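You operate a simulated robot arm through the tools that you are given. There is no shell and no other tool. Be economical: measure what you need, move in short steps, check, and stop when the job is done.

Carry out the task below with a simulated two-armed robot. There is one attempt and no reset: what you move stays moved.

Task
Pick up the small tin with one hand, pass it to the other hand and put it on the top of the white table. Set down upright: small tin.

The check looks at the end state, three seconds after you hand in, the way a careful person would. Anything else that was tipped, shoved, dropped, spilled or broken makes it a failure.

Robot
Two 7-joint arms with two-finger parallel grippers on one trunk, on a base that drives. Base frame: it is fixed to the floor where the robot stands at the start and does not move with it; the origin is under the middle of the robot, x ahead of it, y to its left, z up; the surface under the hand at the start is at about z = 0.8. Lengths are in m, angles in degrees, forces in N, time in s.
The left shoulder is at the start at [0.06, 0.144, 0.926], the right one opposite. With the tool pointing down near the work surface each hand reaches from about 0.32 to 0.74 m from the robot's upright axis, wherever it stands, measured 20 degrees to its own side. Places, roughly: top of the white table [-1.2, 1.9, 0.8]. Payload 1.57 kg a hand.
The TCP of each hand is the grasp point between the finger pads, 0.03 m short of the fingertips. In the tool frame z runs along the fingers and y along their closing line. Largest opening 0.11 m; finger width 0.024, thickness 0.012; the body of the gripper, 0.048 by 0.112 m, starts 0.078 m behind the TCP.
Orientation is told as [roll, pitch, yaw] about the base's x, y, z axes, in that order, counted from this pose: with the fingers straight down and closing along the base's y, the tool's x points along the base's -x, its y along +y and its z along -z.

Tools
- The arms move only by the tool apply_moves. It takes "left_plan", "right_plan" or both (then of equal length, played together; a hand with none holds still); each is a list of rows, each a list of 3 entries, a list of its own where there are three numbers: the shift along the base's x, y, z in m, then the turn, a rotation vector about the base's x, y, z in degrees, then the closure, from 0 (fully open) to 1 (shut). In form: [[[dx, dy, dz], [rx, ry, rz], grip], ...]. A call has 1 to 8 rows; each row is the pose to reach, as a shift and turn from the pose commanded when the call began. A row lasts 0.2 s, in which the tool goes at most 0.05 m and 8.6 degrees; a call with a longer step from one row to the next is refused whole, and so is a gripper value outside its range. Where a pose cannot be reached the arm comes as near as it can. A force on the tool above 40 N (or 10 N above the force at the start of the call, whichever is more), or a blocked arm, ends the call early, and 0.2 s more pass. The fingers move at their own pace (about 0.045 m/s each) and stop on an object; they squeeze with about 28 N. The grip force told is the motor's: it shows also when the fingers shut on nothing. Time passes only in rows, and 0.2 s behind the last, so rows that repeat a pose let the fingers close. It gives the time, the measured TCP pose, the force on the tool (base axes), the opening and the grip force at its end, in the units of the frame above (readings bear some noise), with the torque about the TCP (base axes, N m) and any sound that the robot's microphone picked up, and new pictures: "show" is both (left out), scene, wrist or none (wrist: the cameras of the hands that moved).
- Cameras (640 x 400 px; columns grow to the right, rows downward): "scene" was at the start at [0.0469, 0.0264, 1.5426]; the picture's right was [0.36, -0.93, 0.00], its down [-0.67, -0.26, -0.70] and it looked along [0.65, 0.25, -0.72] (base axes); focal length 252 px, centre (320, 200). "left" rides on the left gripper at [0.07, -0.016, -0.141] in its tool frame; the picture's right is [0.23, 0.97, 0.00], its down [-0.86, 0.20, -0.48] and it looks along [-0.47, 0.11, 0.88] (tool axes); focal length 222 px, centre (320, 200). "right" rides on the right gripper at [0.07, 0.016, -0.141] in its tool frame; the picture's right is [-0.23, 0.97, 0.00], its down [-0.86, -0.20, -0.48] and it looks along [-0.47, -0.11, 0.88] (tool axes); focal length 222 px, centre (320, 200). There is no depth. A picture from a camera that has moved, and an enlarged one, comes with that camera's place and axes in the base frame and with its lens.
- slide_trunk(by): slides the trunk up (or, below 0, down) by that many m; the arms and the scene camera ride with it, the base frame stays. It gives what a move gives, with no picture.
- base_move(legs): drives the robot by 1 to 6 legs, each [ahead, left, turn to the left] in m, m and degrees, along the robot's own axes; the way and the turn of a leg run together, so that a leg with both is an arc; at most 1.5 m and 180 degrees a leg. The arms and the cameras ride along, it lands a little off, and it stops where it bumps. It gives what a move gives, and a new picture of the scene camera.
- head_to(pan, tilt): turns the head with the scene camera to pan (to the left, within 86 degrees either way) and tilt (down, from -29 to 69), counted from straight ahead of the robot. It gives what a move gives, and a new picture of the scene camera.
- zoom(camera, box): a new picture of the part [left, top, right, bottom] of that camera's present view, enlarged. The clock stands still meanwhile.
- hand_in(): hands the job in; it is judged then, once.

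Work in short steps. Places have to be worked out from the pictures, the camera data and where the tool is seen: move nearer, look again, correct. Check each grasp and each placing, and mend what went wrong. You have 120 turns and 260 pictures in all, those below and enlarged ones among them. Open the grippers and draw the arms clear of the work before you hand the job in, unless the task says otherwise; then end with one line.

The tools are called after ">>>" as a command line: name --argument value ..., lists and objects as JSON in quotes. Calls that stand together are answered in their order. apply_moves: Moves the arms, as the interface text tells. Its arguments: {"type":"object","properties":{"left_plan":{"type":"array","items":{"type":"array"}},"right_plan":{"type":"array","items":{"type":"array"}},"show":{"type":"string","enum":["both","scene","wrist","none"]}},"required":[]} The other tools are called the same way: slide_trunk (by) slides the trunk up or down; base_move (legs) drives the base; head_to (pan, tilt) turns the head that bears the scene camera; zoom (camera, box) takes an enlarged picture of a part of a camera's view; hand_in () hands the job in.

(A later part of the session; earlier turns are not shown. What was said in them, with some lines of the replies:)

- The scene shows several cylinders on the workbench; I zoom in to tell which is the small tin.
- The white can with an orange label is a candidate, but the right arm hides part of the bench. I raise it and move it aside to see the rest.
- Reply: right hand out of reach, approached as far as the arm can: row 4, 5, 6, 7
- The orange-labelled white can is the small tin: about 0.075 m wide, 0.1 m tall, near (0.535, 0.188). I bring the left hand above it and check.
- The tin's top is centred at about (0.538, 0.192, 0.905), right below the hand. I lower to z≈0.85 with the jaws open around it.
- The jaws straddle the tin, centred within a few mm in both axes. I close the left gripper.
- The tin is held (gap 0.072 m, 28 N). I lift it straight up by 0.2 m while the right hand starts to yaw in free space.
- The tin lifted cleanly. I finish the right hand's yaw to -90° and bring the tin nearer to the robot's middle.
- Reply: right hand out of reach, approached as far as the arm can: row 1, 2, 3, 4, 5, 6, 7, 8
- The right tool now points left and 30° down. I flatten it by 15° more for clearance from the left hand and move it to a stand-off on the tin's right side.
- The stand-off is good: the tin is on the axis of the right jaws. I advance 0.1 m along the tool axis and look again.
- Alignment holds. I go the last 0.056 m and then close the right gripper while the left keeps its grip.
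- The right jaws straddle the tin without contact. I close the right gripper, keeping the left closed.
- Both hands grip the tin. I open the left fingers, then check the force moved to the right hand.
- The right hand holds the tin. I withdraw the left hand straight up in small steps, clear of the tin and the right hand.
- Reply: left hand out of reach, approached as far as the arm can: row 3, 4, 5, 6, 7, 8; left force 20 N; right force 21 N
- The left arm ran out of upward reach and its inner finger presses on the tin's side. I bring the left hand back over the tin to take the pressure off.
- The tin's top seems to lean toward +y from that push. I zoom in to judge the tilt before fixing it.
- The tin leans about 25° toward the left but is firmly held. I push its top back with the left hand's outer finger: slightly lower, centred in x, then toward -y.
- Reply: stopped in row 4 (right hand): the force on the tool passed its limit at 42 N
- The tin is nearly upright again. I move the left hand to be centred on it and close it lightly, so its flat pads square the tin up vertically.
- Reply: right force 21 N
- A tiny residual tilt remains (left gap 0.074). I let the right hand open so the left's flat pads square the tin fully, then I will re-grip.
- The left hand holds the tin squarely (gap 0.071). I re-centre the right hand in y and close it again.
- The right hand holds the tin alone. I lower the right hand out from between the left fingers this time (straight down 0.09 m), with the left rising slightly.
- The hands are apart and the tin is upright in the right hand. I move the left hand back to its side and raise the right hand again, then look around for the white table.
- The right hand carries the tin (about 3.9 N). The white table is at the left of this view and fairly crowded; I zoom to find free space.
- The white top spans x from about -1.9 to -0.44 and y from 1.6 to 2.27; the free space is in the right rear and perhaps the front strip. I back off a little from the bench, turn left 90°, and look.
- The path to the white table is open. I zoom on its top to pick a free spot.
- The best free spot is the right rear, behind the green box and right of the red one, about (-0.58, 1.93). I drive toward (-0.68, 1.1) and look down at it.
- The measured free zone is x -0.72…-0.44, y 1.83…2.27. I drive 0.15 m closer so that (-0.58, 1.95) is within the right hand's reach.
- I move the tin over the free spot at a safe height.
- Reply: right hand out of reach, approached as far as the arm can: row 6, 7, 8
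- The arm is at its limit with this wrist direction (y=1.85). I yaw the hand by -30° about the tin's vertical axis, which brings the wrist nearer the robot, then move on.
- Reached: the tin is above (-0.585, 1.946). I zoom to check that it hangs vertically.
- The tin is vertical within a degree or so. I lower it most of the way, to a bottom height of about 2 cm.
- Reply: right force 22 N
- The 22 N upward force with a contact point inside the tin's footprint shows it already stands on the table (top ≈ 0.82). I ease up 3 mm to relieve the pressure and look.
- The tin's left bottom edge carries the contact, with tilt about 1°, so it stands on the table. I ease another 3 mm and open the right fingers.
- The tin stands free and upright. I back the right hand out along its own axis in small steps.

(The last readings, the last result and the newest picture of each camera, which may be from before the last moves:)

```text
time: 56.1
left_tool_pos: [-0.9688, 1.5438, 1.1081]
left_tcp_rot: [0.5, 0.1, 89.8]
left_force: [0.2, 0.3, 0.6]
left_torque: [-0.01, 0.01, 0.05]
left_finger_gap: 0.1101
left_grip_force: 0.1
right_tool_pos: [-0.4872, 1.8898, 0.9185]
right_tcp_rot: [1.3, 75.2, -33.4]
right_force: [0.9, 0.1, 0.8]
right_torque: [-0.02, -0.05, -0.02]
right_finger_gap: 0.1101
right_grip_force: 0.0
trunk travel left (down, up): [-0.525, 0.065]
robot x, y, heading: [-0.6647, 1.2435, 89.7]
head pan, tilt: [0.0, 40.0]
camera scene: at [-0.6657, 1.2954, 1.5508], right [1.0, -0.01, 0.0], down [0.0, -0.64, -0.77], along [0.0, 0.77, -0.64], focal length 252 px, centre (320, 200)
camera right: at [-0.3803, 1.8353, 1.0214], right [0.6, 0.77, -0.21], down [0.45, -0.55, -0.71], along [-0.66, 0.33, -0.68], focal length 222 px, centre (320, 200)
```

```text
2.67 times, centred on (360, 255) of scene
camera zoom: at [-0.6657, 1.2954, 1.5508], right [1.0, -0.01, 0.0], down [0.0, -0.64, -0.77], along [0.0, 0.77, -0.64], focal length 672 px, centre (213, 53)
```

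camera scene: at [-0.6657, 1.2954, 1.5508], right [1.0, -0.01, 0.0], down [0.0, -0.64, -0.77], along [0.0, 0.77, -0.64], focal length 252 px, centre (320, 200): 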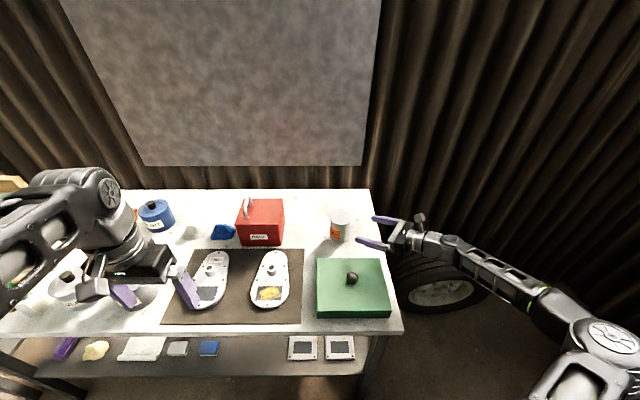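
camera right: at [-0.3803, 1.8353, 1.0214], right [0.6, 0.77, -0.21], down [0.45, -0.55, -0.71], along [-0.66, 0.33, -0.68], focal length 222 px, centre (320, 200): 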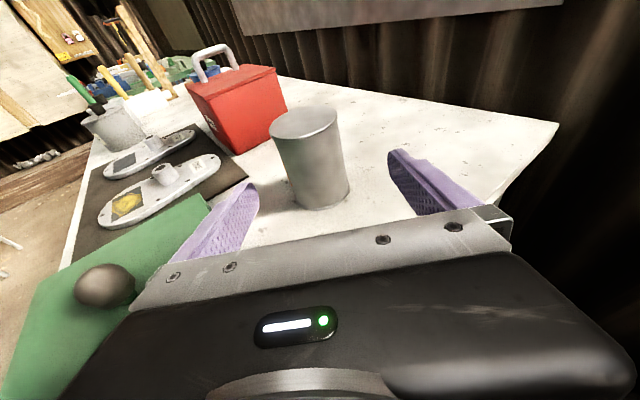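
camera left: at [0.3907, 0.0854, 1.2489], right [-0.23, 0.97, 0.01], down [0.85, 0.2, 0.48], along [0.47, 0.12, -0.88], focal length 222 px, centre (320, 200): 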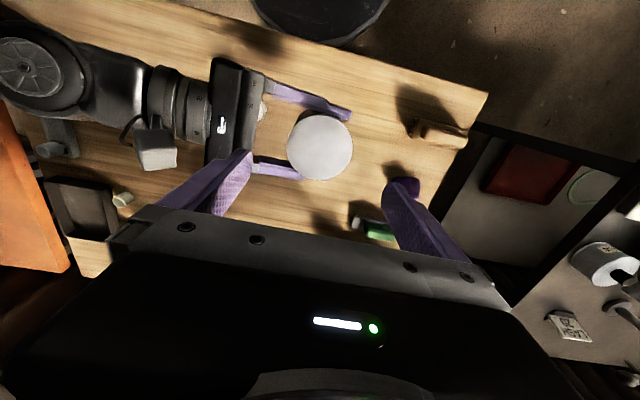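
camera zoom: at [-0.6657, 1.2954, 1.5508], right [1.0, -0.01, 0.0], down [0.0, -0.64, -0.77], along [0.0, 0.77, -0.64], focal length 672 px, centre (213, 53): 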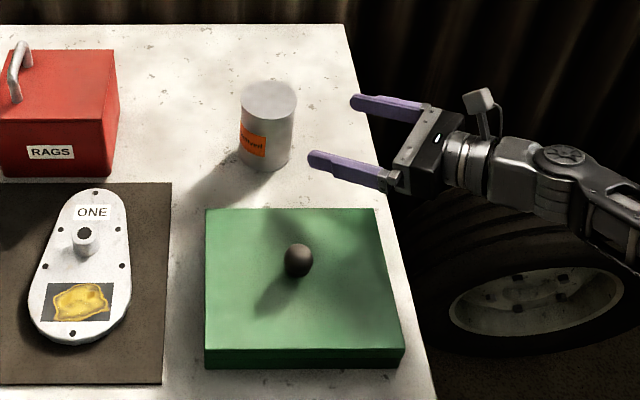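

The tin stands upright and free on the white top with nothing else disturbed. I raise the right hand and back the robot off a little.

>>> apply_moves --right_plan '[[[0.02, -0.01, 0.03], [0, 0, 0], 0], [[0.03, -0.03, 0.06], [0, 0, 0], 0], [[0.03, -0.06, 0.09], [0, 0, 0], 0], [[0.03, -0.1, 0.12], [0, 0, 0], 0]]' --show "none"

>>> base_move --legs '[[-0.3, 0, 0]]'

>>> zoom --camera "scene" --box '[80, 100, 440, 330]'

```text
time: 57.1
left_tool_pos: [-0.9684, 1.5422, 1.108]
left_tcp_rot: [0.4, -0.1, 89.7]
left_force: [0.2, 0.3, -0.1]
left_torque: [0.01, -0.02, 0.01]
left_finger_gap: 0.1099
left_grip_force: 0.1
right_tool_pos: [-0.4548, 1.7875, 1.0405]
right_tcp_rot: [1.3, 75.1, -33.4]
right_force: [-0.7, 0.2, -0.2]
right_torque: [0.0, -0.01, -0.03]
right_finger_gap: 0.1098
right_grip_force: 0.0
trunk travel left (down, up): [-0.525, 0.065]
robot x, y, heading: [-0.6698, 1.2414, 89.6]
head pan, tilt: [0.0, 40.0]
```

```text
time: 59.1
left_tool_pos: [-0.9714, 1.2387, 1.1079]
left_tcp_rot: [0.5, 0.0, 90.2]
left_force: [-0.5, -0.9, 0.7]
left_torque: [0.01, 0.02, 0.01]
left_finger_gap: 0.1102
left_grip_force: 0.2
right_tool_pos: [-0.4579, 1.489, 1.0397]
right_tcp_rot: [1.4, 75.2, -32.7]
right_force: [0.1, -0.6, -0.4]
right_torque: [0.02, -0.04, -0.02]
right_finger_gap: 0.1103
right_grip_force: 0.0
trunk travel left (down, up): [-0.525, 0.065]
robot x, y, heading: [-0.668, 0.938, 89.9]
head pan, tilt: [0.0, 40.0]
camera scene: at [-0.6669, 0.9923, 1.5509], right [1.0, 0.0, 0.0], down [0.0, -0.64, -0.77], along [0.0, 0.77, -0.64], focal length 252 px, centre (320, 200)
```

scene: 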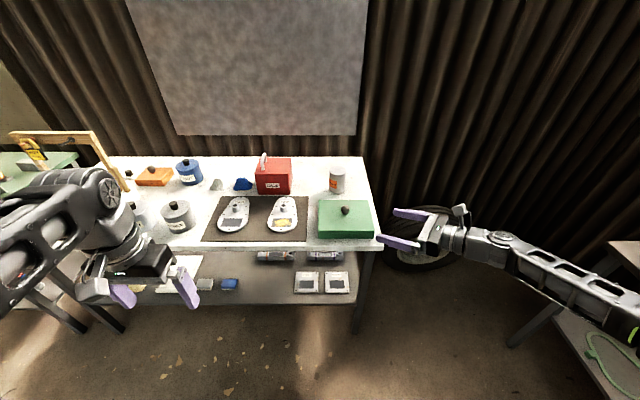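

```text
1.74 times, centred on (260, 215) of scene
camera zoom: at [-0.6669, 0.9923, 1.5509], right [1.0, 0.0, 0.0], down [0.0, -0.64, -0.77], along [0.0, 0.77, -0.64], focal length 438 px, centre (424, 174)
```

zoom: 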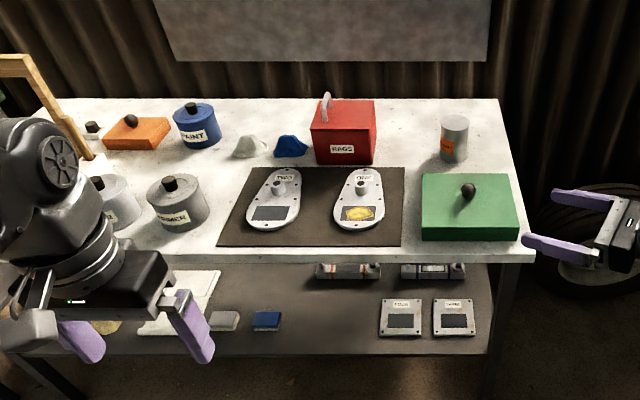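

The tin stands upright on the white table, nothing else was moved, and both open hands are clear. I hand in.

>>> hand_in

```text
The job is handed in.
```

I picked the small tin up with the left hand, passed it to the right, and set it upright on the white table. Nothing else was knocked, and both grippers are open and clear.
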